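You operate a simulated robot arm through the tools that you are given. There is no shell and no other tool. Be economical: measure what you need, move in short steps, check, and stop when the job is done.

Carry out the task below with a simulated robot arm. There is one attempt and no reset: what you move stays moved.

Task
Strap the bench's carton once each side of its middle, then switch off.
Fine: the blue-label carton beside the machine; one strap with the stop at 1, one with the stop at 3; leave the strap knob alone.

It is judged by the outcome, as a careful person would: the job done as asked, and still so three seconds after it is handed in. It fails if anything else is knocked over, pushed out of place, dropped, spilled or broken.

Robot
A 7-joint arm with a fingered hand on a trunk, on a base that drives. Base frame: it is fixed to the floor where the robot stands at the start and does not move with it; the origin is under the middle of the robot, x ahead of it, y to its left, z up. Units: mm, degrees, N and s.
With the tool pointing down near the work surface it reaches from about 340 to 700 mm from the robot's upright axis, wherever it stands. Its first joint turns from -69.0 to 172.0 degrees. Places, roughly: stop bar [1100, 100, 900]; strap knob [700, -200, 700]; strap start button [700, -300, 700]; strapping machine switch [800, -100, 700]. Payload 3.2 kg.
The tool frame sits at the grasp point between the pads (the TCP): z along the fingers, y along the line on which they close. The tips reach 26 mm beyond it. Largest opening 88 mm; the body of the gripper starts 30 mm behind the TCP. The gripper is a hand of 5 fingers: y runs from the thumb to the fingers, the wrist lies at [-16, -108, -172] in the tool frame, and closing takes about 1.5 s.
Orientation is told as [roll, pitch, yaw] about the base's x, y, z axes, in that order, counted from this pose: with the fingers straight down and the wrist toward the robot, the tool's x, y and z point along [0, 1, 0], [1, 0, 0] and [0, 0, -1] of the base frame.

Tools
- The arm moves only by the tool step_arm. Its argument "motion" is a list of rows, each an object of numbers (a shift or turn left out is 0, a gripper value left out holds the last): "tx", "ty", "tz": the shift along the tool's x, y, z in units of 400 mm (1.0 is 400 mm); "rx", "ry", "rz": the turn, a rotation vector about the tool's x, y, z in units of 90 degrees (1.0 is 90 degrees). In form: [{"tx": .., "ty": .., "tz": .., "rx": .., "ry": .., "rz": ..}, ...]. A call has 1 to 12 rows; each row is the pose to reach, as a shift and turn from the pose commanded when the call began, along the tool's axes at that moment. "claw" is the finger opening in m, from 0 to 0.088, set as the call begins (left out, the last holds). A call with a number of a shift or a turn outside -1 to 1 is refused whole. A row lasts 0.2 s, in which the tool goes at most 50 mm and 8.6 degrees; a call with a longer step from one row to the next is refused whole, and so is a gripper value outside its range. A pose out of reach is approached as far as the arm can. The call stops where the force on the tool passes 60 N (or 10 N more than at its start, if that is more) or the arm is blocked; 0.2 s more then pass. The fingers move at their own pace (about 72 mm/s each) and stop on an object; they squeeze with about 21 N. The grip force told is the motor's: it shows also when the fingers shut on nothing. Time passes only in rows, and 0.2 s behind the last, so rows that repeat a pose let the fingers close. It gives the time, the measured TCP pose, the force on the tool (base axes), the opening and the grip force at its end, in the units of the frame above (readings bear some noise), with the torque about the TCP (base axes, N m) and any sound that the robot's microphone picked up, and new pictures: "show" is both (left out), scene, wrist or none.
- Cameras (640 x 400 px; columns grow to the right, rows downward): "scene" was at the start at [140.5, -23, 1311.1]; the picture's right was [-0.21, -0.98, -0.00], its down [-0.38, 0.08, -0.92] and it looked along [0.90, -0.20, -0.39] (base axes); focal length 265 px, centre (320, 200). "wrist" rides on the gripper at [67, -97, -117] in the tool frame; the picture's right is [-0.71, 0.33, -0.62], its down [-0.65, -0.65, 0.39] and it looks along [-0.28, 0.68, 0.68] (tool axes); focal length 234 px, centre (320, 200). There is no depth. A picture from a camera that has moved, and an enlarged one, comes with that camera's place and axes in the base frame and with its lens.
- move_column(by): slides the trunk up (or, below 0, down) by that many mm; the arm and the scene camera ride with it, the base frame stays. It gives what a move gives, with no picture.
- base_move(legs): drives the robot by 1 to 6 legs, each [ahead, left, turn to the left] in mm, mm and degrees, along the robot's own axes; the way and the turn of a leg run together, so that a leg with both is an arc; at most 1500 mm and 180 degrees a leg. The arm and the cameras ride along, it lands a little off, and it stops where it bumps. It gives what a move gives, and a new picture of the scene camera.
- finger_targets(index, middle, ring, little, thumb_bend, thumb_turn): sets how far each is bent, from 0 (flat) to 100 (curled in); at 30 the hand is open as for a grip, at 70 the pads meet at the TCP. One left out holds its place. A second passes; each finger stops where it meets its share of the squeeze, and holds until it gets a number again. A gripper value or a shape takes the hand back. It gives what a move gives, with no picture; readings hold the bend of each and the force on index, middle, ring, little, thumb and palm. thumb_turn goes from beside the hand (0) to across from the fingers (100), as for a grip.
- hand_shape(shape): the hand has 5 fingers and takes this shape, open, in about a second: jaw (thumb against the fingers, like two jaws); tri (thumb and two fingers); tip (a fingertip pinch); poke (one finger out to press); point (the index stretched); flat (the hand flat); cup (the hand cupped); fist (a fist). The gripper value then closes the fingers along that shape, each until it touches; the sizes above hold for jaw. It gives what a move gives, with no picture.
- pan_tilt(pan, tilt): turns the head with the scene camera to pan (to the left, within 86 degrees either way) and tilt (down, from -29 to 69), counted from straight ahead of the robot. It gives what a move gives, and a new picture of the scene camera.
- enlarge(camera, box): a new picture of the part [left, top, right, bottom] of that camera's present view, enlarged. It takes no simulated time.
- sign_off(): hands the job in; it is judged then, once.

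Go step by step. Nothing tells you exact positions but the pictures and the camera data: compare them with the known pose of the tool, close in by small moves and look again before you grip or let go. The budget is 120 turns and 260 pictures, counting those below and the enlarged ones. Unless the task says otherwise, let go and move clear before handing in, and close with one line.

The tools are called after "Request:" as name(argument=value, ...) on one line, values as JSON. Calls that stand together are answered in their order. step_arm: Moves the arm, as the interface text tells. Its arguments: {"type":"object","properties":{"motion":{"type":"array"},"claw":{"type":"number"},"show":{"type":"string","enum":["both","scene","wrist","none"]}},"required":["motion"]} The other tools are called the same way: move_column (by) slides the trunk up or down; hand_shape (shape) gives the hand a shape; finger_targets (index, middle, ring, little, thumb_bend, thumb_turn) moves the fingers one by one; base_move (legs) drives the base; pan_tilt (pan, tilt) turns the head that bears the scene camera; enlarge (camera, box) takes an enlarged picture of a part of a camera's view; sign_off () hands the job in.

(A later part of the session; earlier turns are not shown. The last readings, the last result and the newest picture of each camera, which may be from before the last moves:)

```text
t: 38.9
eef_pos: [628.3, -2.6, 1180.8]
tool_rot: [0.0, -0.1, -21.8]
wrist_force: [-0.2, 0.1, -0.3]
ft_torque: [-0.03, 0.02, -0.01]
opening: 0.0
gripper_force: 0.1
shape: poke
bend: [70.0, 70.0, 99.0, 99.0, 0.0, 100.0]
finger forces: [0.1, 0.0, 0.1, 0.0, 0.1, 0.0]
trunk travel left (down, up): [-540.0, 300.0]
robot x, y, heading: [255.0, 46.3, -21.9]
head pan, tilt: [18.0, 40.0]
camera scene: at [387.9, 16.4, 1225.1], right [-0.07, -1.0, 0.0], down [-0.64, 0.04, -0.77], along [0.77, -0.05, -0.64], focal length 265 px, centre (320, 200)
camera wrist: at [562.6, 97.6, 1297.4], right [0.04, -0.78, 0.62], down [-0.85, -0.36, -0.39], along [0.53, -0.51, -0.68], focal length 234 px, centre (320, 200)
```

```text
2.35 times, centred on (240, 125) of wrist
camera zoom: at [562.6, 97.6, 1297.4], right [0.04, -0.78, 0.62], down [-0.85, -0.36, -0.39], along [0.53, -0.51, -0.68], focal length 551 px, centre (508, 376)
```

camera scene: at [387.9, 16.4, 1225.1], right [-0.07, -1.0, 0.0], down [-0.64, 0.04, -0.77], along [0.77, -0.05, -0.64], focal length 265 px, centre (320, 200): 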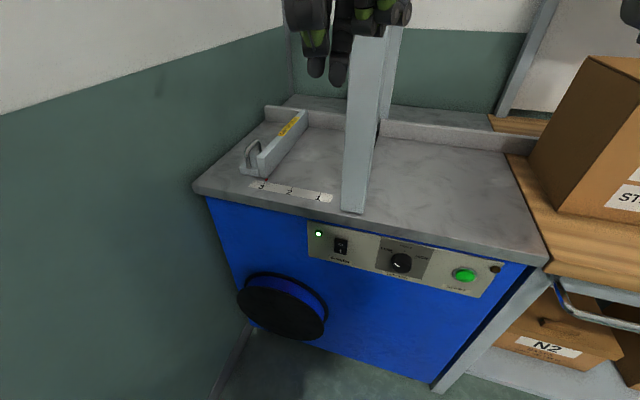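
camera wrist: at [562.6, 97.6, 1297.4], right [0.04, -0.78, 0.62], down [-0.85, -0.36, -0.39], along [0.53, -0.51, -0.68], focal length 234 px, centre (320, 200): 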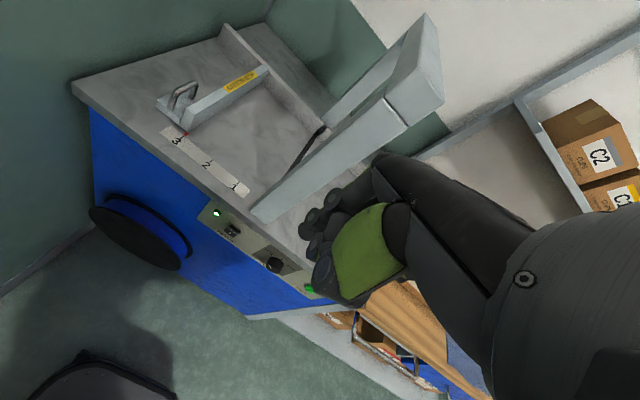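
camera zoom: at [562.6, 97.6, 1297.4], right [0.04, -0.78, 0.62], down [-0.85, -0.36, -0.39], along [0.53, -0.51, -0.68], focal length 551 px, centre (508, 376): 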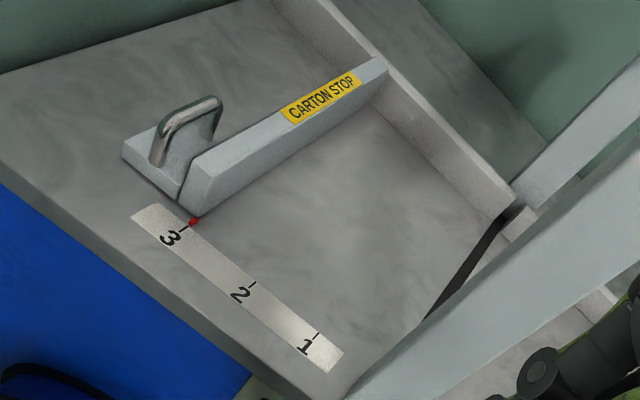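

I've located the stop: bar right face at b≈444 (mark 3), mark 1 at ≈306, handle loop at b≈495. I'll bring the base nearer and take the hand, yawed 30°, above the left side of the handle.

Request:
base_move(legs=[[50, 100, 0]])

Request:
step_arm(motion=[{"tx": 0.08, "rz": -0.05}, {"tx": 0.16, "rz": -0.1}, {"tx": 0.25, "ty": 0.03, "rz": -0.15}, {"tx": 0.33, "ty": 0.1, "rz": -0.2}, {"tx": 0.4, "ty": 0.18, "rz": -0.26}, {"tx": 0.46, "ty": 0.27, "rz": -0.333}, {"tx": 0.5, "ty": 0.36, "rz": -0.333}, {"tx": 0.53, "ty": 0.44, "rz": -0.333}, {"tx": 0.54, "ty": 0.52, "rz": -0.333}], show="both")

```text
t: 40.1
eef_pos: [713.7, 72.1, 1179.9]
tool_rot: [0.2, 0.2, -21.9]
wrist_force: [-0.3, 0.5, -0.3]
ft_torque: [-0.01, -0.02, -0.04]
opening: 0.0
gripper_force: 0.0
shape: poke
bend: [70.0, 70.0, 99.0, 99.0, 0.0, 100.0]
finger forces: [0.0, 0.0, 0.0, 0.1, 0.1, 0.0]
trunk travel left (down, up): [-540.0, 300.0]
robot x, y, heading: [339.4, 120.1, -21.7]
head pan, tilt: [18.0, 40.0]
camera scene: at [471.6, 91.4, 1224.6], right [-0.07, -1.0, 0.0], down [-0.64, 0.04, -0.77], along [0.76, -0.05, -0.64], focal length 265 px, centre (320, 200)
```

scene: 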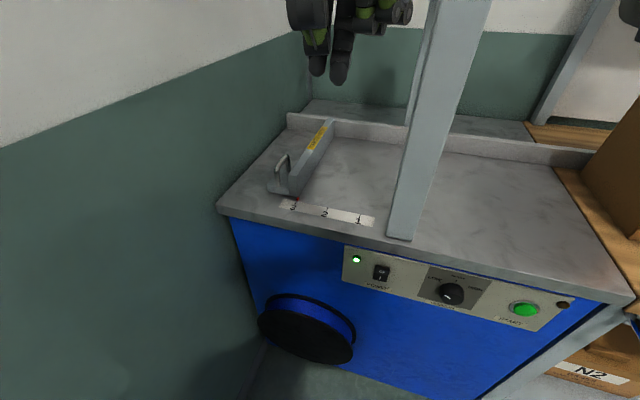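

```text
t: 42.3
eef_pos: [835.3, 114.4, 1136.1]
tool_rot: [5.2, -3.3, 3.9]
wrist_force: [0.8, 0.6, 0.0]
ft_torque: [0.03, 0.05, 0.01]
opening: 0.2
gripper_force: 0.1
shape: poke
bend: [70.0, 70.0, 99.0, 99.0, 0.0, 100.0]
finger forces: [0.0, 0.1, 0.1, 0.0, 0.0, 0.0]
out of reach, approached as far as the arm can: row 3, 4, 5, 6, 7, 8, 9
trunk travel left (down, up): [-540.0, 300.0]
robot x, y, heading: [335.8, 117.6, -21.5]
head pan, tilt: [18.0, 40.0]
stopped in row 9: the arm was blocked; the commanded pose is now the measured one
camera scene: at [471.1, 90.2, 1224.7], right [-0.07, -1.0, 0.0], down [-0.64, 0.04, -0.77], along [0.76, -0.05, -0.64], focal length 265 px, centre (320, 200)
camera wrist: at [728.8, 165.2, 1251.8], right [0.35, -0.74, 0.58], down [-0.58, -0.65, -0.48], along [0.73, -0.17, -0.66], focal length 234 px, centre (320, 200)
```

scene: 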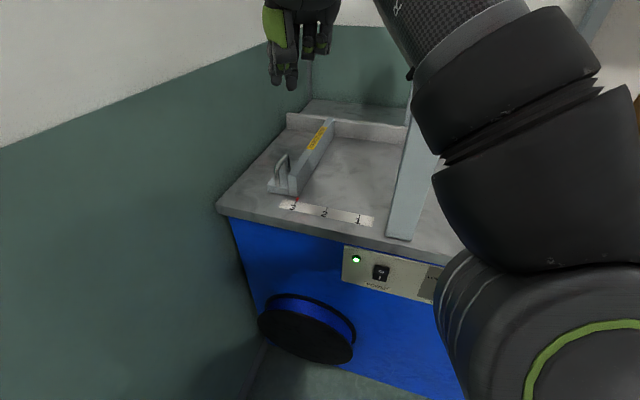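
wrist: 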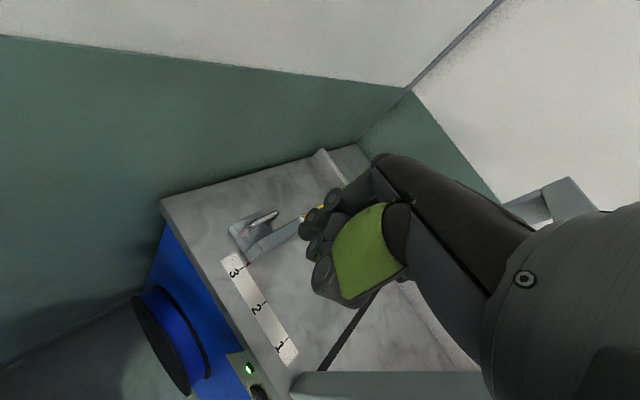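

The high hand limits reach. I'll raise the trunk, nudge the base, then lower the hand relative to the trunk, restoring it vertical.

Request:
move_column(by=220)

Request:
base_move(legs=[[40, 60, 0]])

Request:
step_arm(motion=[{"tz": 0.1, "ry": -0.02, "rx": 0.012, "rz": -0.015}, {"tz": 0.2, "ry": -0.04, "rx": 0.024, "rz": -0.03}, {"tz": 0.3, "ry": -0.058, "rx": 0.037, "rz": -0.045}, {"tz": 0.4, "ry": -0.058, "rx": 0.037, "rz": -0.045}, {"tz": 0.5, "ry": -0.058, "rx": 0.037, "rz": -0.045}, {"tz": 0.6, "ry": -0.058, "rx": 0.037, "rz": -0.045}, {"tz": 0.7, "ry": -0.058, "rx": 0.037, "rz": -0.045}], show="both")

```text
t: 44.6
eef_pos: [837.6, 116.1, 1355.6]
tool_rot: [5.0, -3.3, 3.8]
wrist_force: [0.3, 0.4, -0.9]
ft_torque: [-0.01, 0.01, -0.03]
opening: 0.0
gripper_force: 0.1
shape: poke
bend: [70.0, 70.0, 99.0, 99.0, 0.0, 100.0]
finger forces: [0.0, 0.0, 0.0, 0.0, 0.0, 0.1]
trunk travel left (down, up): [-760.0, 80.0]
robot x, y, heading: [340.5, 119.2, -21.6]
head pan, tilt: [18.0, 40.0]
```

```text
t: 45.6
eef_pos: [894.3, 155.4, 1356.5]
tool_rot: [5.1, -3.3, 3.8]
wrist_force: [0.1, -0.1, -0.4]
ft_torque: [-0.04, -0.01, 0.01]
opening: 0.1
gripper_force: 0.0
shape: poke
bend: [70.0, 70.0, 99.0, 99.0, 0.0, 100.0]
finger forces: [0.0, 0.1, 0.1, 0.0, 0.1, 0.0]
trunk travel left (down, up): [-760.0, 80.0]
robot x, y, heading: [399.6, 157.9, -21.7]
head pan, tilt: [18.0, 40.0]
camera scene: at [529.1, 130.6, 1444.7], right [-0.07, -1.0, 0.0], down [-0.64, 0.04, -0.77], along [0.76, -0.05, -0.64], focal length 265 px, centre (320, 200)
```

scene: 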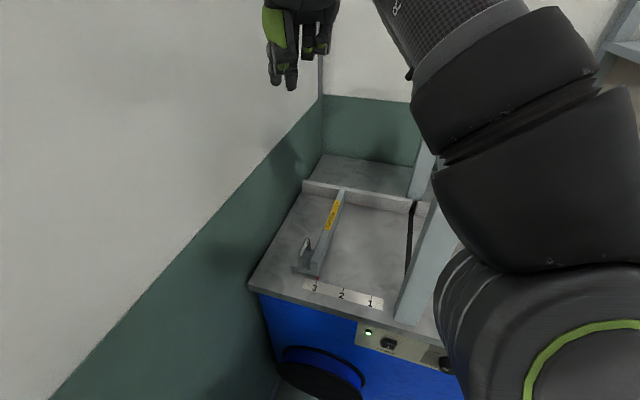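

```text
t: 47.2
eef_pos: [910.5, 181.0, 1075.4]
tool_rot: [-0.2, -0.1, 7.9]
wrist_force: [-0.2, 0.1, -0.5]
ft_torque: [0.01, -0.01, -0.03]
opening: 0.0
gripper_force: 0.0
shape: poke
bend: [70.0, 70.0, 99.0, 99.0, 0.0, 100.0]
finger forces: [0.0, 0.0, 0.0, 0.0, 0.0, 0.0]
trunk travel left (down, up): [-760.0, 80.0]
robot x, y, heading: [398.2, 157.0, -21.5]
head pan, tilt: [18.0, 40.0]
camera scene: at [530.1, 130.7, 1444.7], right [-0.07, -1.0, 0.0], down [-0.64, 0.04, -0.77], along [0.76, -0.05, -0.64], focal length 265 px, centre (320, 200)
camera wrist: at [804.1, 235.8, 1191.5], right [0.42, -0.65, 0.63], down [-0.56, -0.73, -0.39], along [0.71, -0.18, -0.67], focal length 234 px, centre (320, 200)
```

scene: 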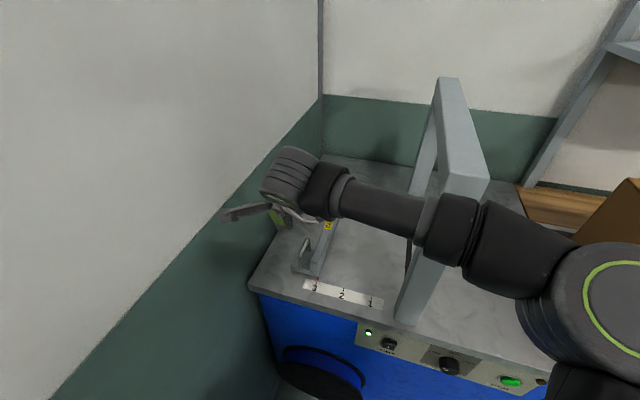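
wrist: 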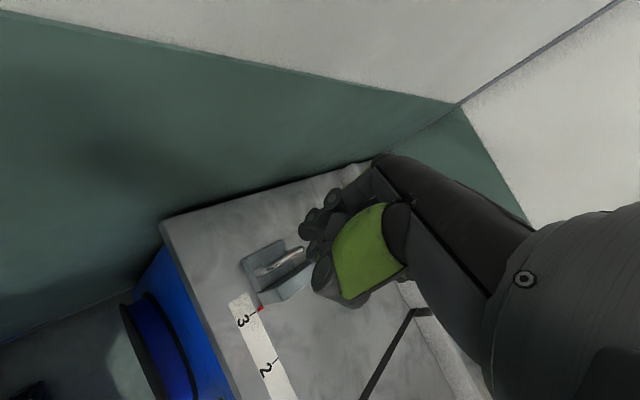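

The hand is above, left of the handle. I'll move forward ~60 mm and lower partly, then look.

Request:
step_arm(motion=[{"tx": -0.008, "ty": 0.08}, {"tx": -0.0175, "ty": 0.16}, {"tx": -0.0175, "ty": 0.16, "tz": 0.1}, {"tx": -0.0175, "ty": 0.16, "tz": 0.2}, {"tx": -0.0175, "ty": 0.16, "tz": 0.29}], show="both")

```text
t: 48.4
eef_pos: [972.4, 182.4, 960.9]
tool_rot: [-0.1, -0.2, 7.9]
wrist_force: [-0.7, 0.3, -0.7]
ft_torque: [0.0, 0.0, -0.01]
opening: 0.0
gripper_force: 0.2
shape: poke
bend: [70.0, 70.0, 99.0, 99.0, 0.0, 100.0]
finger forces: [0.0, 0.1, 0.0, 0.0, 0.0, 0.0]
trunk travel left (down, up): [-760.0, 80.0]
robot x, y, heading: [395.5, 155.9, -22.0]
head pan, tilt: [18.0, 40.0]
camera scene: at [529.8, 130.6, 1444.7], right [-0.07, -1.0, 0.0], down [-0.64, 0.04, -0.77], along [0.76, -0.05, -0.64], focal length 265 px, centre (320, 200)
camera wrist: at [866.1, 237.5, 1076.9], right [0.42, -0.65, 0.63], down [-0.56, -0.73, -0.39], along [0.71, -0.18, -0.67], focal length 234 px, centre (320, 200)
```

scene: 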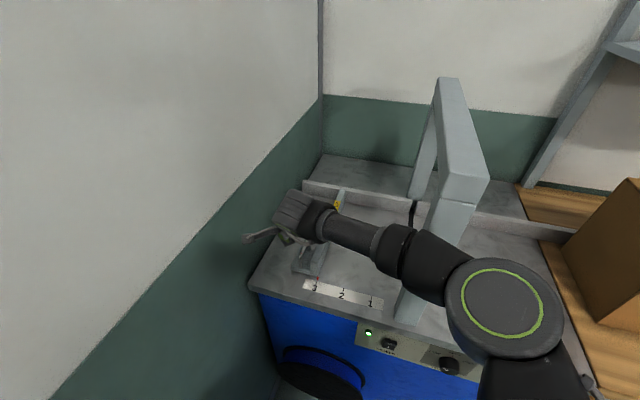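
wrist: 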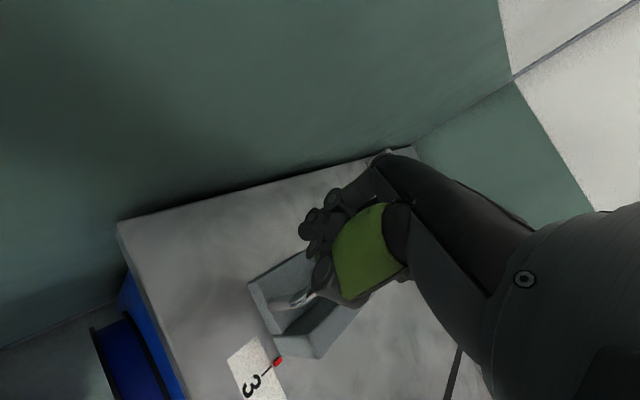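

I'll check the clearance in close-up before lowering beside the loop.

Request:
enlarge(camera="wrist", box=[220, 180, 420, 380])

Request:
enlarge(camera="scene", box=[230, 170, 390, 310])

```text
2.00 times, centred on (320, 280) of wrist
camera zoom: at [866.1, 237.5, 1076.9], right [0.42, -0.65, 0.63], down [-0.56, -0.73, -0.39], along [0.71, -0.18, -0.67], focal length 468 px, centre (320, 40)
```

zoom: 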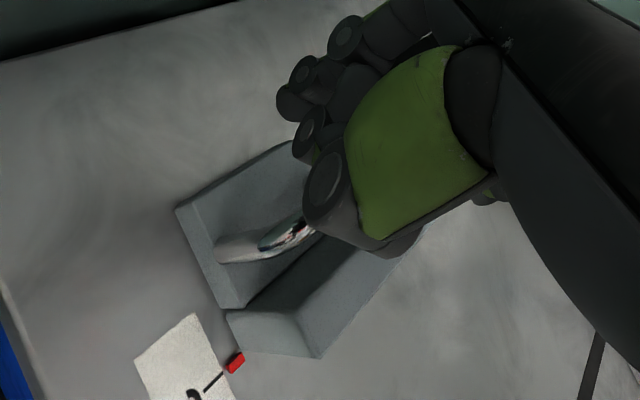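

```text
2.86 times, centred on (310, 240) of scene
camera zoom: at [529.8, 130.6, 1444.7], right [-0.07, -1.0, 0.0], down [-0.64, 0.04, -0.77], along [0.76, -0.05, -0.64], focal length 758 px, centre (349, 86)
```

zoom: 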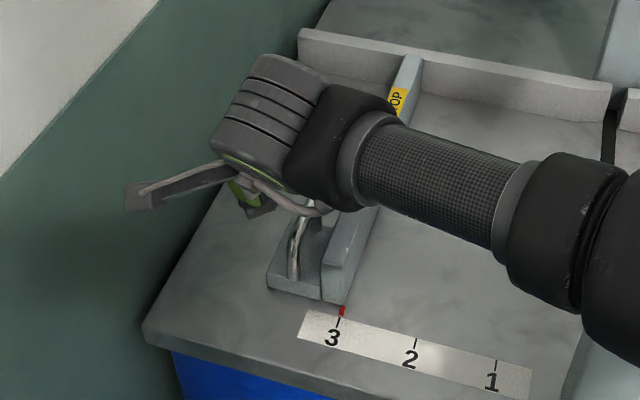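

Clearance looks fine. I lower beside the loop so the fingers overlap it by ~30 mm.

Request:
step_arm(motion=[{"tz": 0.05}, {"tz": 0.1}], show="none")

Request:
enlarge(camera="wrist", box=[220, 180, 420, 380])

```text
t: 49.0
eef_pos: [975.2, 182.3, 922.4]
tool_rot: [-0.3, -0.2, 8.1]
wrist_force: [0.2, 0.5, -0.4]
ft_torque: [-0.02, -0.03, -0.01]
opening: 0.3
gripper_force: 0.1
shape: poke
bend: [70.0, 70.0, 99.0, 99.0, 0.0, 100.0]
finger forces: [0.0, 0.1, 0.0, 0.0, 0.1, 0.0]
trunk travel left (down, up): [-760.0, 80.0]
robot x, y, heading: [396.8, 160.0, -21.6]
head pan, tilt: [18.0, 40.0]
```

```text
2.00 times, centred on (320, 280) of wrist
camera zoom: at [868.4, 237.1, 1037.7], right [0.42, -0.65, 0.63], down [-0.56, -0.74, -0.39], along [0.72, -0.18, -0.67], focal length 468 px, centre (320, 40)
```

zoom: 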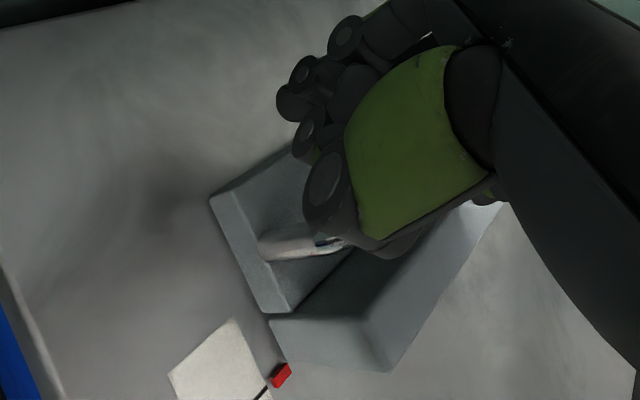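

Now I push to the right in small steps and watch the force.

Request:
step_arm(motion=[{"tx": -0.0217, "ty": -0.0125}, {"tx": -0.0433, "ty": -0.025}, {"tx": -0.065, "ty": -0.0375}, {"tx": -0.0866, "ty": -0.05}, {"tx": -0.108, "ty": -0.0625}], show="both")

```text
t: 50.2
eef_pos: [956.4, 134.7, 922.6]
tool_rot: [-0.4, -0.1, 7.8]
wrist_force: [0.2, 0.4, -1.2]
ft_torque: [-0.02, 0.03, 0.0]
opening: 0.0
gripper_force: 0.2
shape: poke
bend: [70.0, 70.0, 99.0, 99.0, 0.0, 100.0]
finger forces: [0.0, 0.8, 0.1, 0.1, 0.1, 0.0]
trunk travel left (down, up): [-760.0, 80.0]
robot x, y, heading: [396.2, 157.8, -21.9]
head pan, tilt: [18.0, 40.0]
camera scene: at [529.1, 130.5, 1444.7], right [-0.07, -1.0, 0.0], down [-0.64, 0.04, -0.77], along [0.76, -0.05, -0.64], focal length 265 px, centre (320, 200)
camera wrist: at [849.9, 190.2, 1037.6], right [0.42, -0.65, 0.63], down [-0.56, -0.73, -0.39], along [0.71, -0.19, -0.67], focal length 234 px, centre (320, 200)
```

scene: 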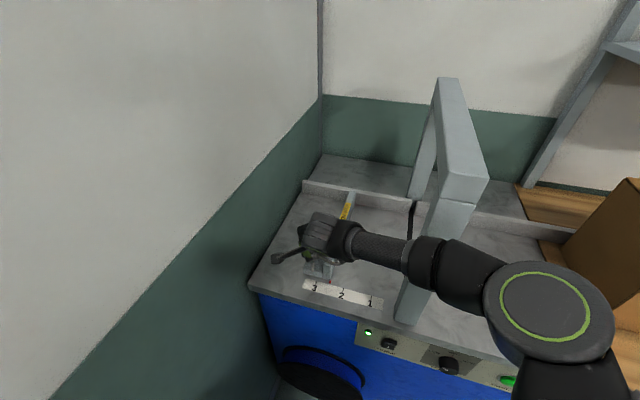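
wrist: 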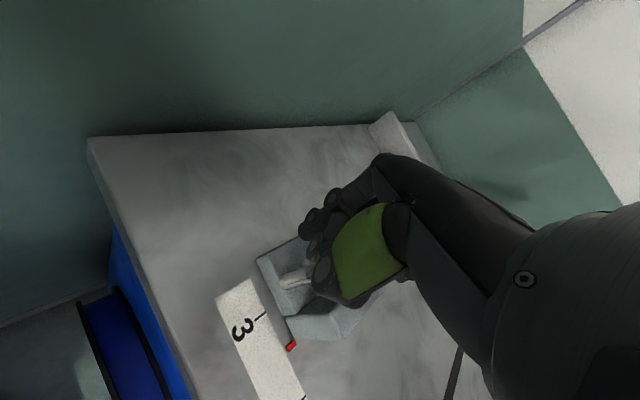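

The stop slides easily, with the pointer now near 420. I'll push about 100 mm more toward 1 and re-measure.

Request:
step_arm(motion=[{"tx": -0.043, "ty": -0.025}, {"tx": -0.0866, "ty": -0.05}, {"tx": -0.13, "ty": -0.075}, {"tx": -0.173, "ty": -0.1}, {"tx": -0.2165, "ty": -0.125}], show="none")

Request:
enlarge(camera="wrist", box=[180, 200, 420, 400])

Request:
enlarge(camera="scene", box=[280, 200, 440, 340])

```text
t: 51.4
eef_pos: [916.4, 43.1, 922.4]
tool_rot: [-0.4, 0.0, 7.9]
wrist_force: [0.3, -0.6, -0.4]
ft_torque: [-0.02, -0.01, 0.01]
opening: 0.0
gripper_force: 0.1
shape: poke
bend: [70.0, 70.0, 99.0, 99.0, 0.0, 100.0]
finger forces: [0.0, 0.1, 0.0, 0.0, 0.0, 0.1]
trunk travel left (down, up): [-760.0, 80.0]
robot x, y, heading: [399.5, 158.2, -21.7]
head pan, tilt: [18.0, 40.0]
```

```text
2.00 times, centred on (300, 300) of wrist
camera zoom: at [811.2, 98.1, 1038.0], right [0.42, -0.65, 0.63], down [-0.56, -0.73, -0.39], along [0.71, -0.19, -0.67], focal length 468 px, centre (360, 0)
```

zoom: 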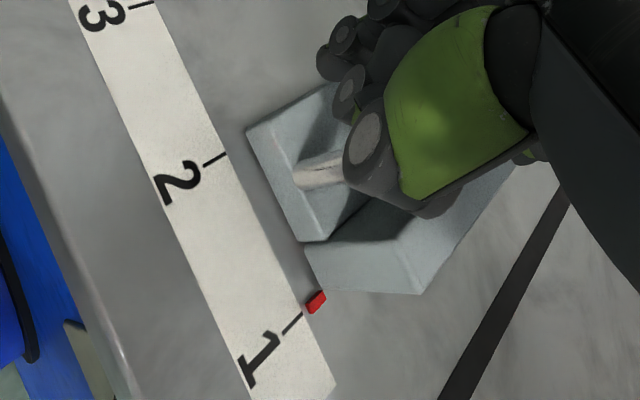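

```text
2.86 times, centred on (360, 270) of scene
camera zoom: at [528.7, 130.5, 1444.7], right [-0.07, -1.0, 0.0], down [-0.64, 0.04, -0.77], along [0.76, -0.05, -0.64], focal length 758 px, centre (206, 0)
```

zoom: 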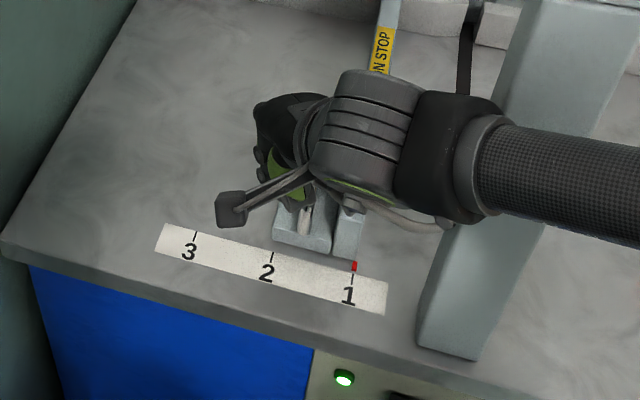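

The pointer has clicked right onto mark 1, and the finger is free of the loop. I lift and back away, then go for the carton.

Request:
step_arm(motion=[{"tx": 0.02, "tz": -0.05}, {"tx": 0.03, "tz": -0.15}, {"tx": 0.03, "tz": -0.25}, {"tx": 0.03, "tz": -0.35}, {"tx": 0.03, "ty": -0.1, "tz": -0.4}, {"tx": 0.03, "ty": -0.2, "tz": -0.4}, {"tx": 0.03, "ty": -0.3, "tz": -0.4}, {"tx": 0.03, "ty": -0.4, "tz": -0.4}], show="scene")

```text
t: 53.2
eef_pos: [756.4, 35.3, 1081.2]
tool_rot: [-0.2, -0.4, 8.0]
wrist_force: [0.4, 0.3, -0.6]
ft_torque: [0.03, -0.01, -0.02]
opening: 0.1
gripper_force: 0.1
shape: poke
bend: [70.0, 70.0, 99.0, 99.0, 0.0, 100.0]
finger forces: [0.1, 0.0, 0.0, 0.1, 0.0, 0.0]
trunk travel left (down, up): [-760.0, 80.0]
robot x, y, heading: [403.1, 158.2, -21.7]
head pan, tilt: [18.0, 40.0]
camera scene: at [526.9, 129.8, 1444.9], right [-0.07, -1.0, 0.0], down [-0.64, 0.04, -0.77], along [0.77, -0.05, -0.64], focal length 265 px, centre (320, 200)
```

scene: 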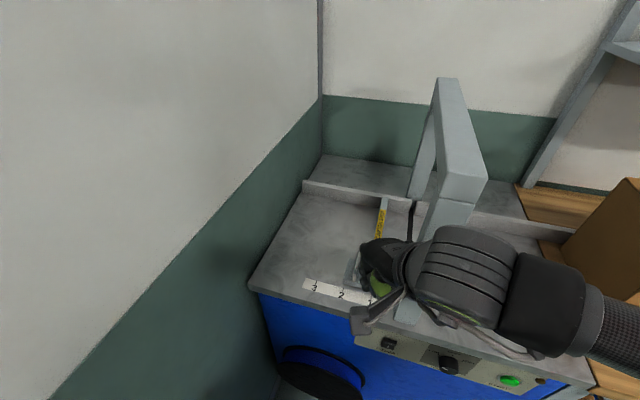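

Next I back off and drive right, in front of the carton, to study the fence and bench/table joint.

Request:
base_move(legs=[[-130, 0, 0], [0, -450, 0]])

Request:
pan_tilt(pan=-8, tilt=40)

```text
t: 56.8
eef_pos: [469.8, -331.2, 1082.4]
tool_rot: [-0.2, -0.2, 8.0]
wrist_force: [0.8, -0.2, -0.1]
ft_torque: [0.03, 0.03, 0.01]
opening: 0.0
gripper_force: 0.1
shape: poke
bend: [70.0, 70.0, 99.0, 99.0, 0.0, 100.0]
finger forces: [0.0, 0.0, 0.0, 0.0, 0.0, 0.1]
trunk travel left (down, up): [-760.0, 80.0]
robot x, y, heading: [109.3, -208.5, -21.9]
head pan, tilt: [18.0, 40.0]
camera scene: at [240.8, -234.5, 1444.7], right [-0.07, -1.0, 0.0], down [-0.64, 0.04, -0.77], along [0.76, -0.05, -0.64], focal length 265 px, centre (320, 200)
```

scene: 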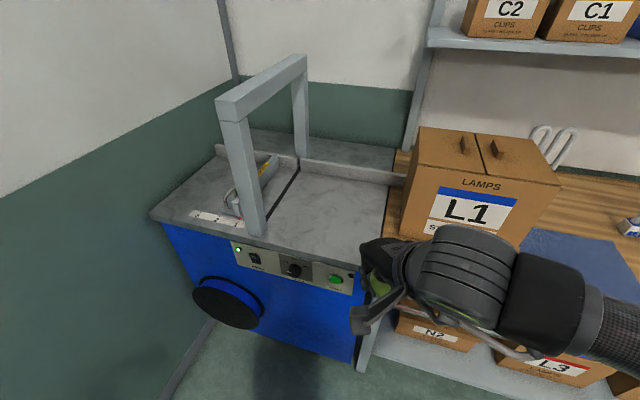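

```text
t: 57.7
eef_pos: [469.5, -331.5, 1081.3]
tool_rot: [-0.3, -0.2, 7.8]
wrist_force: [-0.3, -0.9, 0.5]
ft_torque: [-0.01, 0.0, -0.03]
opening: 0.0
gripper_force: 0.0
shape: poke
bend: [70.0, 70.0, 99.0, 99.0, 0.0, 100.0]
finger forces: [0.1, 0.1, 0.1, 0.0, 0.0, 0.0]
trunk travel left (down, up): [-760.0, 80.0]
robot x, y, heading: [106.9, -203.4, -22.0]
head pan, tilt: [-8.0, 40.0]
camera scene: at [229.8, -270.8, 1444.7], right [-0.5, -0.87, 0.0], down [-0.56, 0.32, -0.77], along [0.66, -0.38, -0.64], focal length 265 px, centre (320, 200)
```

scene: 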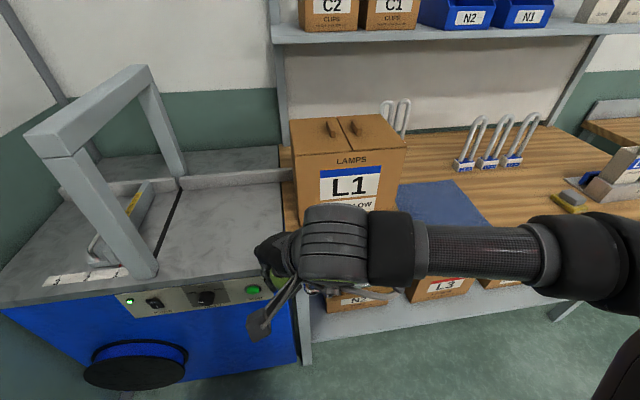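

Request:
enlarge(camera="scene", box=[140, 100, 440, 270])

Request:
enlarge(camera="wrist", box=[0, 0, 640, 400])

```text
2.13 times, centred on (290, 185) of scene
camera zoom: at [229.8, -270.8, 1444.7], right [-0.5, -0.87, 0.0], down [-0.56, 0.32, -0.77], along [0.66, -0.38, -0.64], focal length 566 px, centre (384, 232)
```

zoom: 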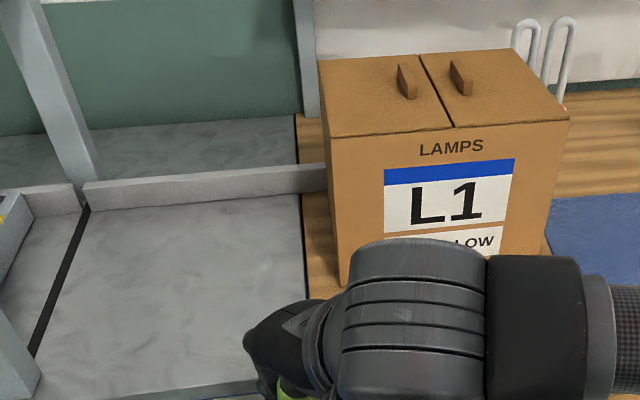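

```text
1.00 times, centred on (320, 200) of wrist (not enlarged: the box is as wide or as high as the picture)
camera zoom: at [363.3, -276.4, 1196.7], right [0.42, -0.65, 0.63], down [-0.56, -0.73, -0.39], along [0.71, -0.19, -0.67], focal length 234 px, centre (320, 200)
```

zoom: 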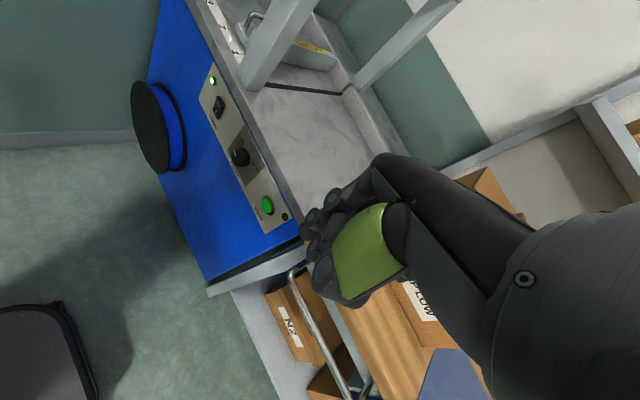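

The carton spans about b −184…−484, depth 909–1132 (fence at 1144), height to 1096; surfaces look flush. I'll make a fist and bring it to the right side of the carton.

Request:
hand_shape(shape="fist")

Request:
base_move(legs=[[0, -230, 0], [190, 0, 0]])

Request:
step_arm(motion=[{"tx": -0.1, "ty": -0.06}, {"tx": -0.2, "ty": -0.12}, {"tx": -0.3, "ty": -0.18}, {"tx": -0.4, "ty": -0.24}, {"tx": -0.5, "ty": -0.29}, {"tx": -0.6, "ty": -0.35}, {"tx": -0.7, "ty": -0.4}, {"tx": -0.8, "ty": -0.46}, {"tx": -0.9, "ty": -0.52}], show="both")

```text
t: 58.6
eef_pos: [469.0, -331.1, 1082.1]
tool_rot: [-0.2, -0.2, 7.9]
wrist_force: [-0.7, 0.4, 0.7]
ft_torque: [0.02, -0.03, -0.02]
opening: 0.0
gripper_force: 0.2
shape: fist
bend: [98.0, 100.0, 100.0, 100.0, 100.0, 77.0]
finger forces: [0.1, 0.0, 0.0, 0.0, 0.0, 0.0]
trunk travel left (down, up): [-760.0, 80.0]
robot x, y, heading: [108.2, -208.9, -21.7]
head pan, tilt: [-8.0, 40.0]
```

```text
t: 61.5
eef_pos: [560.4, -613.0, 1081.1]
tool_rot: [-0.2, -0.2, 7.8]
wrist_force: [0.2, -0.7, 0.6]
ft_torque: [-0.02, 0.05, 0.01]
opening: 0.1
gripper_force: 0.0
shape: fist
bend: [100.0, 100.0, 100.0, 100.0, 99.0, 84.0]
finger forces: [0.0, 0.0, 0.1, 0.0, 0.0, 0.0]
trunk travel left (down, up): [-760.0, 80.0]
robot x, y, heading: [197.8, -485.4, -21.9]
head pan, tilt: [-8.0, 40.0]
camera scene: at [320.9, -553.7, 1444.7], right [-0.5, -0.87, 0.0], down [-0.56, 0.32, -0.77], along [0.66, -0.38, -0.64], focal length 265 px, centre (320, 200)
```

scene: 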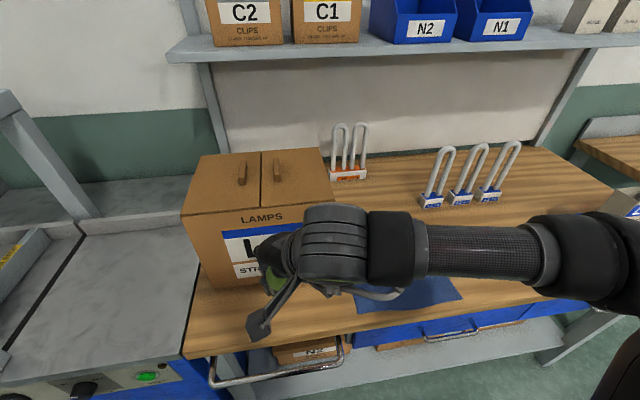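

```text
t: 63.5
eef_pos: [424.5, -814.0, 1127.1]
tool_rot: [0.0, -0.3, 7.1]
wrist_force: [-1.7, -0.1, 1.2]
ft_torque: [-0.03, -0.09, -0.04]
opening: 83.4
gripper_force: 0.0
shape: fist
bend: [100.0, 100.0, 100.0, 100.0, 99.0, 84.0]
finger forces: [0.1, 0.1, 0.0, 0.1, 0.1, 0.1]
out of reach, approached as far as the arm can: row 5, 6, 7, 8, 9
trunk travel left (down, up): [-760.0, 80.0]
robot x, y, heading: [199.3, -489.7, -21.8]
head pan, tilt: [-8.0, 40.0]
camera scene: at [317.5, -553.5, 1445.0], right [-0.5, -0.87, 0.0], down [-0.56, 0.32, -0.77], along [0.67, -0.38, -0.64], focal length 265 px, centre (320, 200)
camera wrist: at [319.2, -757.6, 1243.5], right [0.41, -0.66, 0.62], down [-0.57, -0.72, -0.39], along [0.71, -0.19, -0.68], focal length 234 px, centre (320, 200)
```

scene: 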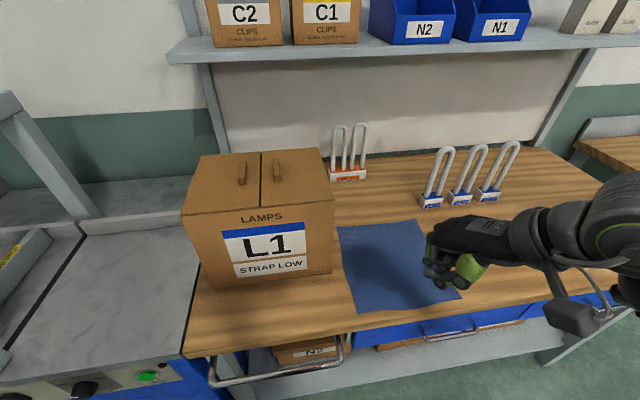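
wrist: 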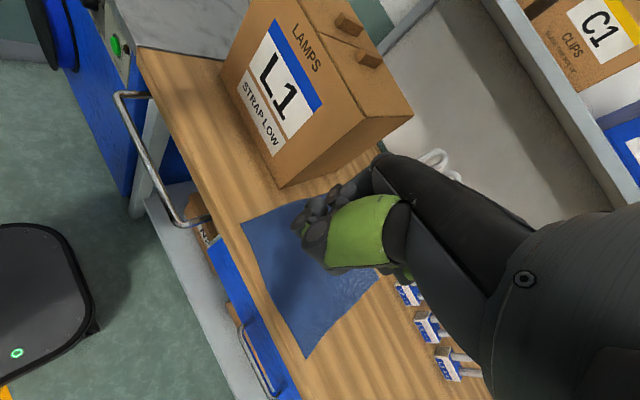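

The bench right of the carton is clear except the cloth. I'll bring the fist forward beside the carton's right face, still high.

Request:
step_arm(motion=[{"tx": 0.103, "ty": 0.059}, {"tx": 0.206, "ty": 0.118}, {"tx": 0.309, "ty": 0.177}, {"tx": 0.412, "ty": 0.236}, {"tx": 0.358, "ty": 0.331}, {"tx": 0.304, "ty": 0.426, "tz": 0.04}, {"tx": 0.25, "ty": 0.52, "tz": 0.08}, {"tx": 0.195, "ty": 0.615, "tz": 0.12}, {"tx": 0.141, "ty": 0.71, "tz": 0.16}, {"tx": 0.087, "ty": 0.805, "tz": 0.2}], show="both")

```text
t: 65.7
eef_pos: [741.9, -730.7, 1058.1]
tool_rot: [-0.6, -1.2, 8.1]
wrist_force: [-18.4, 8.1, 23.0]
ft_torque: [-0.88, -0.86, -0.36]
opening: 83.4
gripper_force: 0.0
shape: fist
bend: [100.0, 100.0, 100.0, 100.0, 99.0, 84.0]
finger forces: [0.0, 7.5, 13.9, 7.8, 0.0, 0.0]
trunk travel left (down, up): [-760.0, 80.0]
robot x, y, heading: [201.4, -493.2, -21.8]
head pan, tilt: [-8.0, 40.0]
camera scene: at [306.6, -546.9, 1446.6], right [-0.5, -0.87, 0.0], down [-0.55, 0.32, -0.77], along [0.67, -0.38, -0.63], focal length 265 px, centre (320, 200)
camera wrist: at [632.8, -676.1, 1172.8], right [0.41, -0.65, 0.64], down [-0.55, -0.74, -0.39], along [0.73, -0.19, -0.66], focal length 234 px, centre (320, 200)
```

scene: 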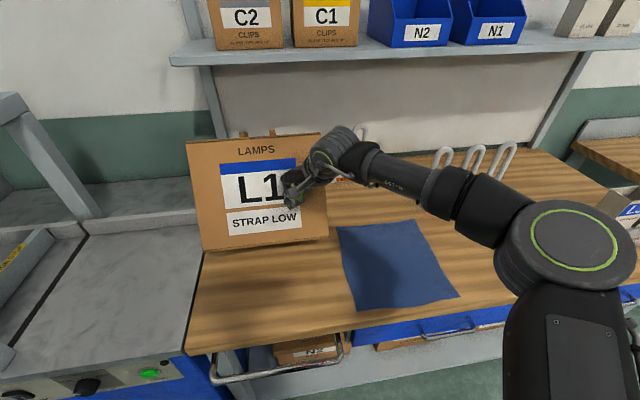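
wrist: 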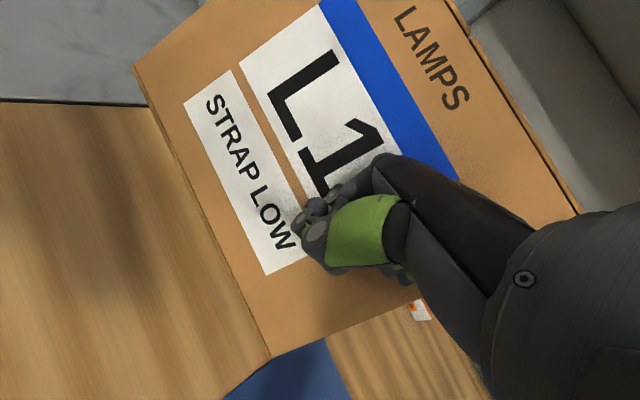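

The fist ended up in front of the carton and has tilted it back — my shift was taken from the actual pose. I'll retreat straight back slowly so the carton settles upright again.

Request:
step_arm(motion=[{"tx": 0.0075, "ty": -0.013}, {"tx": 0.015, "ty": -0.026}, {"tx": 0.0225, "ty": -0.039}, {"tx": 0.03, "ty": -0.052}, {"tx": 0.0375, "ty": -0.065}, {"tx": 0.045, "ty": -0.078}, {"tx": 0.0525, "ty": -0.091}, {"tx": 0.06, "ty": -0.104}, {"tx": 0.0675, "ty": -0.117}], show="scene")

```text
t: 67.7
eef_pos: [699.4, -717.2, 1046.1]
tool_rot: [-0.3, -0.3, 7.9]
wrist_force: [-1.4, 0.8, -0.2]
ft_torque: [-0.05, -0.1, -0.03]
opening: 83.3
gripper_force: 0.0
shape: fist
bend: [100.0, 100.0, 100.0, 100.0, 99.0, 84.0]
finger forces: [0.0, 0.0, 2.0, 0.1, 0.0, 0.1]
trunk travel left (down, up): [-760.0, 80.0]
robot x, y, heading: [197.6, -486.3, -21.7]
head pan, tilt: [-8.0, 40.0]
camera scene: at [319.6, -553.4, 1444.8], right [-0.5, -0.87, 0.0], down [-0.56, 0.32, -0.77], along [0.66, -0.38, -0.64], focal length 265 px, centre (320, 200)
```

scene: 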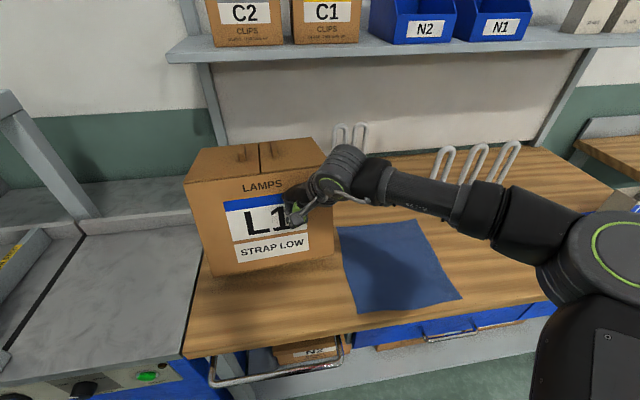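

It is coming back down with the hand. I continue the slow retreat.

Request:
step_arm(motion=[{"tx": 0.0062, "ty": -0.0108}, {"tx": 0.0124, "ty": -0.0217}, {"tx": 0.0186, "ty": -0.0325}, {"tx": 0.0248, "ty": -0.0434}, {"tx": 0.031, "ty": -0.0542}, {"tx": 0.0434, "ty": -0.076}, {"tx": 0.0558, "ty": -0.0977}, {"tx": 0.08, "ty": -0.14}, {"tx": 0.12, "ty": -0.21}, {"tx": 0.16, "ty": -0.28}], show="scene")

Request:
enlarge(camera="scene", box=[140, 110, 400, 300])

```text
t: 69.9
eef_pos: [577.6, -668.8, 1047.0]
tool_rot: [-0.3, -0.3, 7.9]
wrist_force: [-0.2, 0.4, 0.1]
ft_torque: [0.0, -0.02, -0.03]
opening: 83.6
gripper_force: 0.2
shape: fist
bend: [100.0, 100.0, 100.0, 100.0, 99.0, 84.0]
finger forces: [0.0, 0.0, 0.0, 0.0, 0.1, 0.0]
trunk travel left (down, up): [-760.0, 80.0]
robot x, y, heading: [196.2, -492.4, -22.0]
head pan, tilt: [-8.0, 40.0]
camera scene: at [319.2, -553.3, 1444.9], right [-0.5, -0.87, 0.0], down [-0.56, 0.32, -0.77], along [0.66, -0.38, -0.64], focal length 265 px, centre (320, 200)
```

scene: 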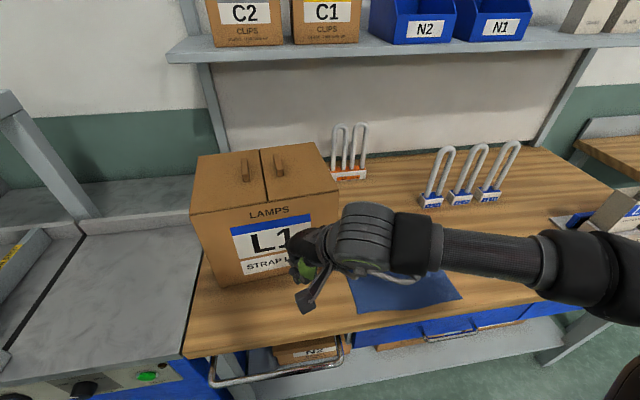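

```text
2.11 times, centred on (270, 205) of scene
camera zoom: at [319.2, -553.3, 1444.9], right [-0.5, -0.87, 0.0], down [-0.56, 0.32, -0.77], along [0.66, -0.38, -0.64], focal length 558 px, centre (425, 190)
```

zoom: 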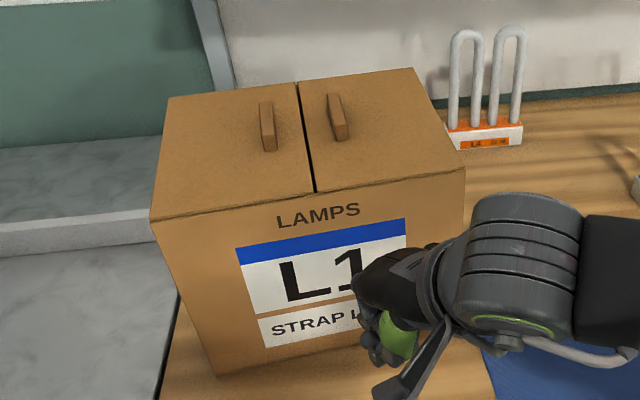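

The carton is upright again, rotated about 7° and slightly back. I'll grip its right lid handle instead for controlled dragging: raise, open, and yaw the hand 90°.

Request:
move_column(by=80)

Request:
step_arm(motion=[{"tz": -0.05}, {"tz": -0.12}, {"tz": -0.18}, {"tz": -0.18, "rz": -0.09}, {"tz": -0.18, "rz": -0.18}, {"tz": -0.18, "rz": -0.27}, {"tz": -0.18, "rz": -0.36}, {"tz": -0.18, "rz": -0.45}, {"tz": -0.18, "rz": -0.54}, {"tz": -0.18, "rz": -0.63}, {"tz": -0.18, "rz": -0.72}, {"tz": -0.18, "rz": -0.75}], show="none")

Request:
hand_shape(shape="jaw")

Request:
base_move(legs=[[60, 0, 0]])

```text
t: 71.0
eef_pos: [577.6, -668.7, 1124.2]
tool_rot: [0.0, -0.2, 7.8]
wrist_force: [-0.1, -0.4, -0.4]
ft_torque: [-0.02, 0.02, -0.01]
opening: 83.4
gripper_force: 0.0
shape: fist
bend: [100.0, 100.0, 100.0, 100.0, 99.0, 84.0]
finger forces: [0.1, 0.0, 0.0, 0.0, 0.1, 0.1]
trunk travel left (down, up): [-840.0, 0.0]
robot x, y, heading: [201.6, -489.8, -21.9]
head pan, tilt: [-8.0, 40.0]
```

```text
t: 73.6
eef_pos: [459.1, -517.1, 1242.1]
tool_rot: [0.0, 0.4, 74.6]
wrist_force: [0.4, 0.8, 0.5]
ft_torque: [0.04, 0.03, -0.01]
opening: 0.0
gripper_force: 0.1
shape: fist
bend: [100.0, 100.0, 100.0, 100.0, 99.0, 84.0]
finger forces: [0.1, 0.1, 0.0, 0.0, 0.0, 0.0]
out of reach, approached as far as the arm can: row 6, 7, 8, 9, 10, 11, 12
trunk travel left (down, up): [-840.0, 0.0]
robot x, y, heading: [201.3, -487.5, -21.8]
head pan, tilt: [-8.0, 40.0]
```

```text
t: 74.5
eef_pos: [458.4, -516.5, 1243.5]
tool_rot: [-0.1, 0.5, 74.6]
wrist_force: [-0.1, 0.8, 0.3]
ft_torque: [-0.06, -0.02, 0.01]
opening: 87.5
gripper_force: 0.0
shape: jaw
bend: [30.0, 30.0, 30.0, 30.0, 30.0, 97.0]
finger forces: [0.1, 0.0, 0.0, 0.0, 0.1, 0.0]
trunk travel left (down, up): [-840.0, 0.0]
robot x, y, heading: [202.5, -489.1, -22.1]
head pan, tilt: [-8.0, 40.0]
```

```text
t: 75.5
eef_pos: [511.6, -537.9, 1241.6]
tool_rot: [-0.3, 0.5, 74.5]
wrist_force: [0.6, -0.2, -0.6]
ft_torque: [-0.01, -0.02, 0.0]
opening: 87.6
gripper_force: 0.1
shape: jaw
bend: [30.0, 30.0, 30.0, 30.0, 30.0, 97.0]
finger forces: [0.0, 0.0, 0.0, 0.0, 0.0, 0.1]
trunk travel left (down, up): [-840.0, 0.0]
robot x, y, heading: [251.4, -508.6, -22.2]
head pan, tilt: [-8.0, 40.0]
camera scene: at [374.4, -574.8, 1524.9], right [-0.5, -0.87, 0.0], down [-0.56, 0.32, -0.77], along [0.66, -0.38, -0.64], focal length 265 px, centre (320, 200)
```

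scene: 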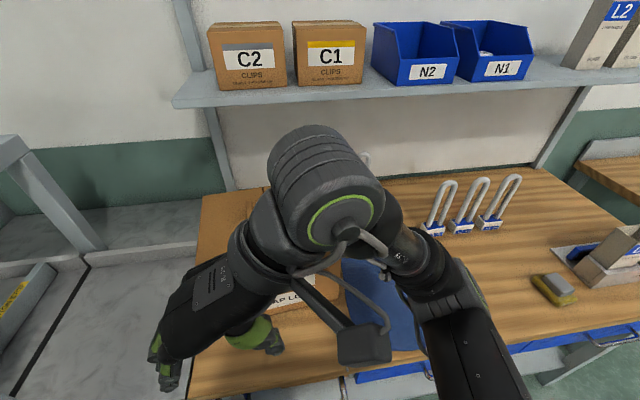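

Orientation achieved. I'll now move the open hand forward over the carton's lid, keeping above the handles.

Request:
step_arm(motion=[{"tz": 0.07}, {"tz": 0.14}, {"tx": -0.1, "ty": -0.03, "tz": 0.14}, {"tx": -0.2, "ty": -0.06, "tz": 0.14}, {"tx": -0.3, "ty": -0.1, "tz": 0.14}, {"tx": -0.4, "ty": -0.14, "tz": 0.14}, {"tx": -0.5, "ty": -0.18, "tz": 0.14}, {"tx": -0.6, "ty": -0.21, "tz": 0.14}], show="both")

```text
t: 77.3
eef_pos: [518.0, -528.1, 1220.5]
tool_rot: [-0.1, 0.6, 74.4]
wrist_force: [0.8, -0.1, 0.3]
ft_torque: [0.02, 0.0, 0.02]
opening: 87.9
gripper_force: 0.0
shape: jaw
bend: [30.0, 30.0, 30.0, 30.0, 30.0, 97.0]
finger forces: [0.0, 0.1, 0.1, 0.1, 0.1, 0.1]
out of reach, approached as far as the arm can: row 1, 2, 3, 4, 5, 6, 7, 8
trunk travel left (down, up): [-840.0, 0.0]
robot x, y, heading: [257.8, -512.4, -21.9]
head pan, tilt: [-8.0, 40.0]
camera scene: at [375.7, -575.3, 1524.7], right [-0.5, -0.87, 0.0], down [-0.56, 0.32, -0.77], along [0.66, -0.38, -0.64], focal length 265 px, centre (320, 200)
camera wrist: at [427.0, -602.5, 1337.3], right [0.77, 0.14, 0.62], down [0.45, -0.81, -0.38], along [0.45, 0.57, -0.68], focal length 234 px, centre (320, 200)
```

scene: 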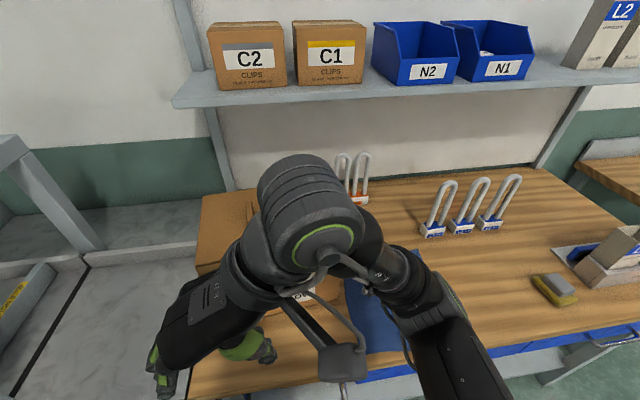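
wrist: 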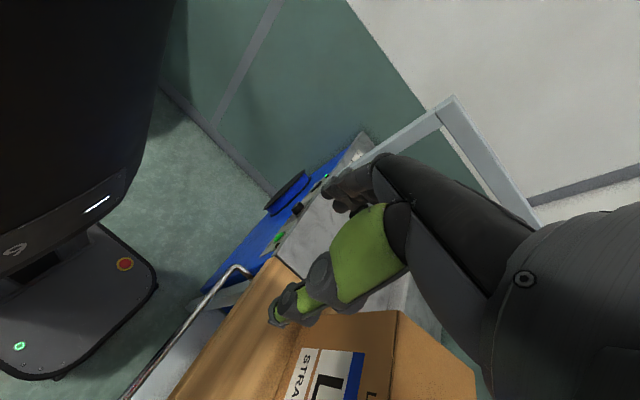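

That yaw cannot reach. I'll go back to wrist-toward-robot orientation and grip the handle lengthwise (55 mm) instead, which allows pulling it forward positively.

Request:
step_arm(motion=[{"rz": 0.09}, {"rz": 0.18}, {"rz": 0.27}, {"rz": 0.36}, {"rz": 0.45}, {"rz": 0.54}, {"rz": 0.63}, {"rz": 0.72}, {"rz": 0.81}, {"rz": 0.9}, {"rz": 0.985}], show="both")

```text
t: 79.7
eef_pos: [514.3, -534.6, 1222.0]
tool_rot: [-0.5, -0.1, -14.4]
wrist_force: [0.6, 0.7, -0.7]
ft_torque: [-0.01, 0.02, 0.01]
opening: 87.7
gripper_force: 0.1
shape: jaw
bend: [30.0, 30.0, 30.0, 30.0, 30.0, 97.0]
finger forces: [0.0, 0.0, 0.0, 0.0, 0.0, 0.0]
trunk travel left (down, up): [-840.0, 0.0]
robot x, y, heading: [252.7, -509.1, -21.8]
head pan, tilt: [-8.0, 40.0]
camera scene: at [375.5, -574.5, 1524.8], right [-0.5, -0.87, 0.0], down [-0.56, 0.32, -0.77], along [0.66, -0.38, -0.64], focal length 265 px, centre (320, 200)
camera wrist: at [435.8, -442.1, 1337.9], right [0.15, -0.76, 0.63], down [-0.79, -0.47, -0.39], along [0.59, -0.44, -0.67], focal length 234 px, centre (320, 200)
```

scene: 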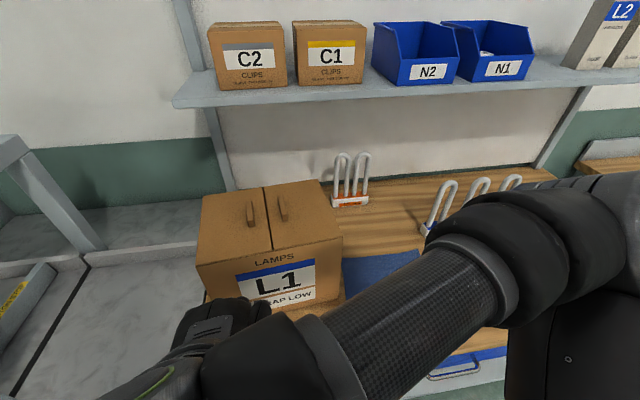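
wrist: 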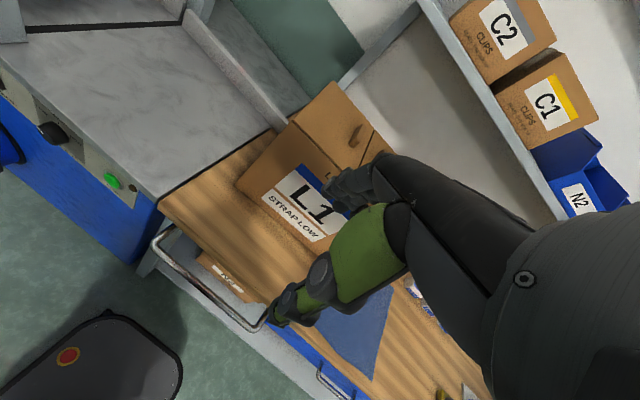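

Now a close-up of the lid to locate the handles exactly.

Request:
enlarge(camera="scene", box=[180, 160, 370, 310])

```text
2.67 times, centred on (275, 235) of scene
camera zoom: at [375.5, -574.5, 1524.8], right [-0.5, -0.87, 0.0], down [-0.56, 0.32, -0.77], along [0.66, -0.38, -0.64], focal length 707 px, centre (440, 107)
```

zoom: 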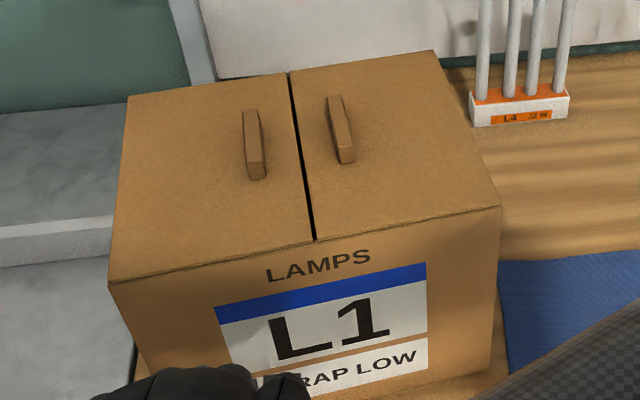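

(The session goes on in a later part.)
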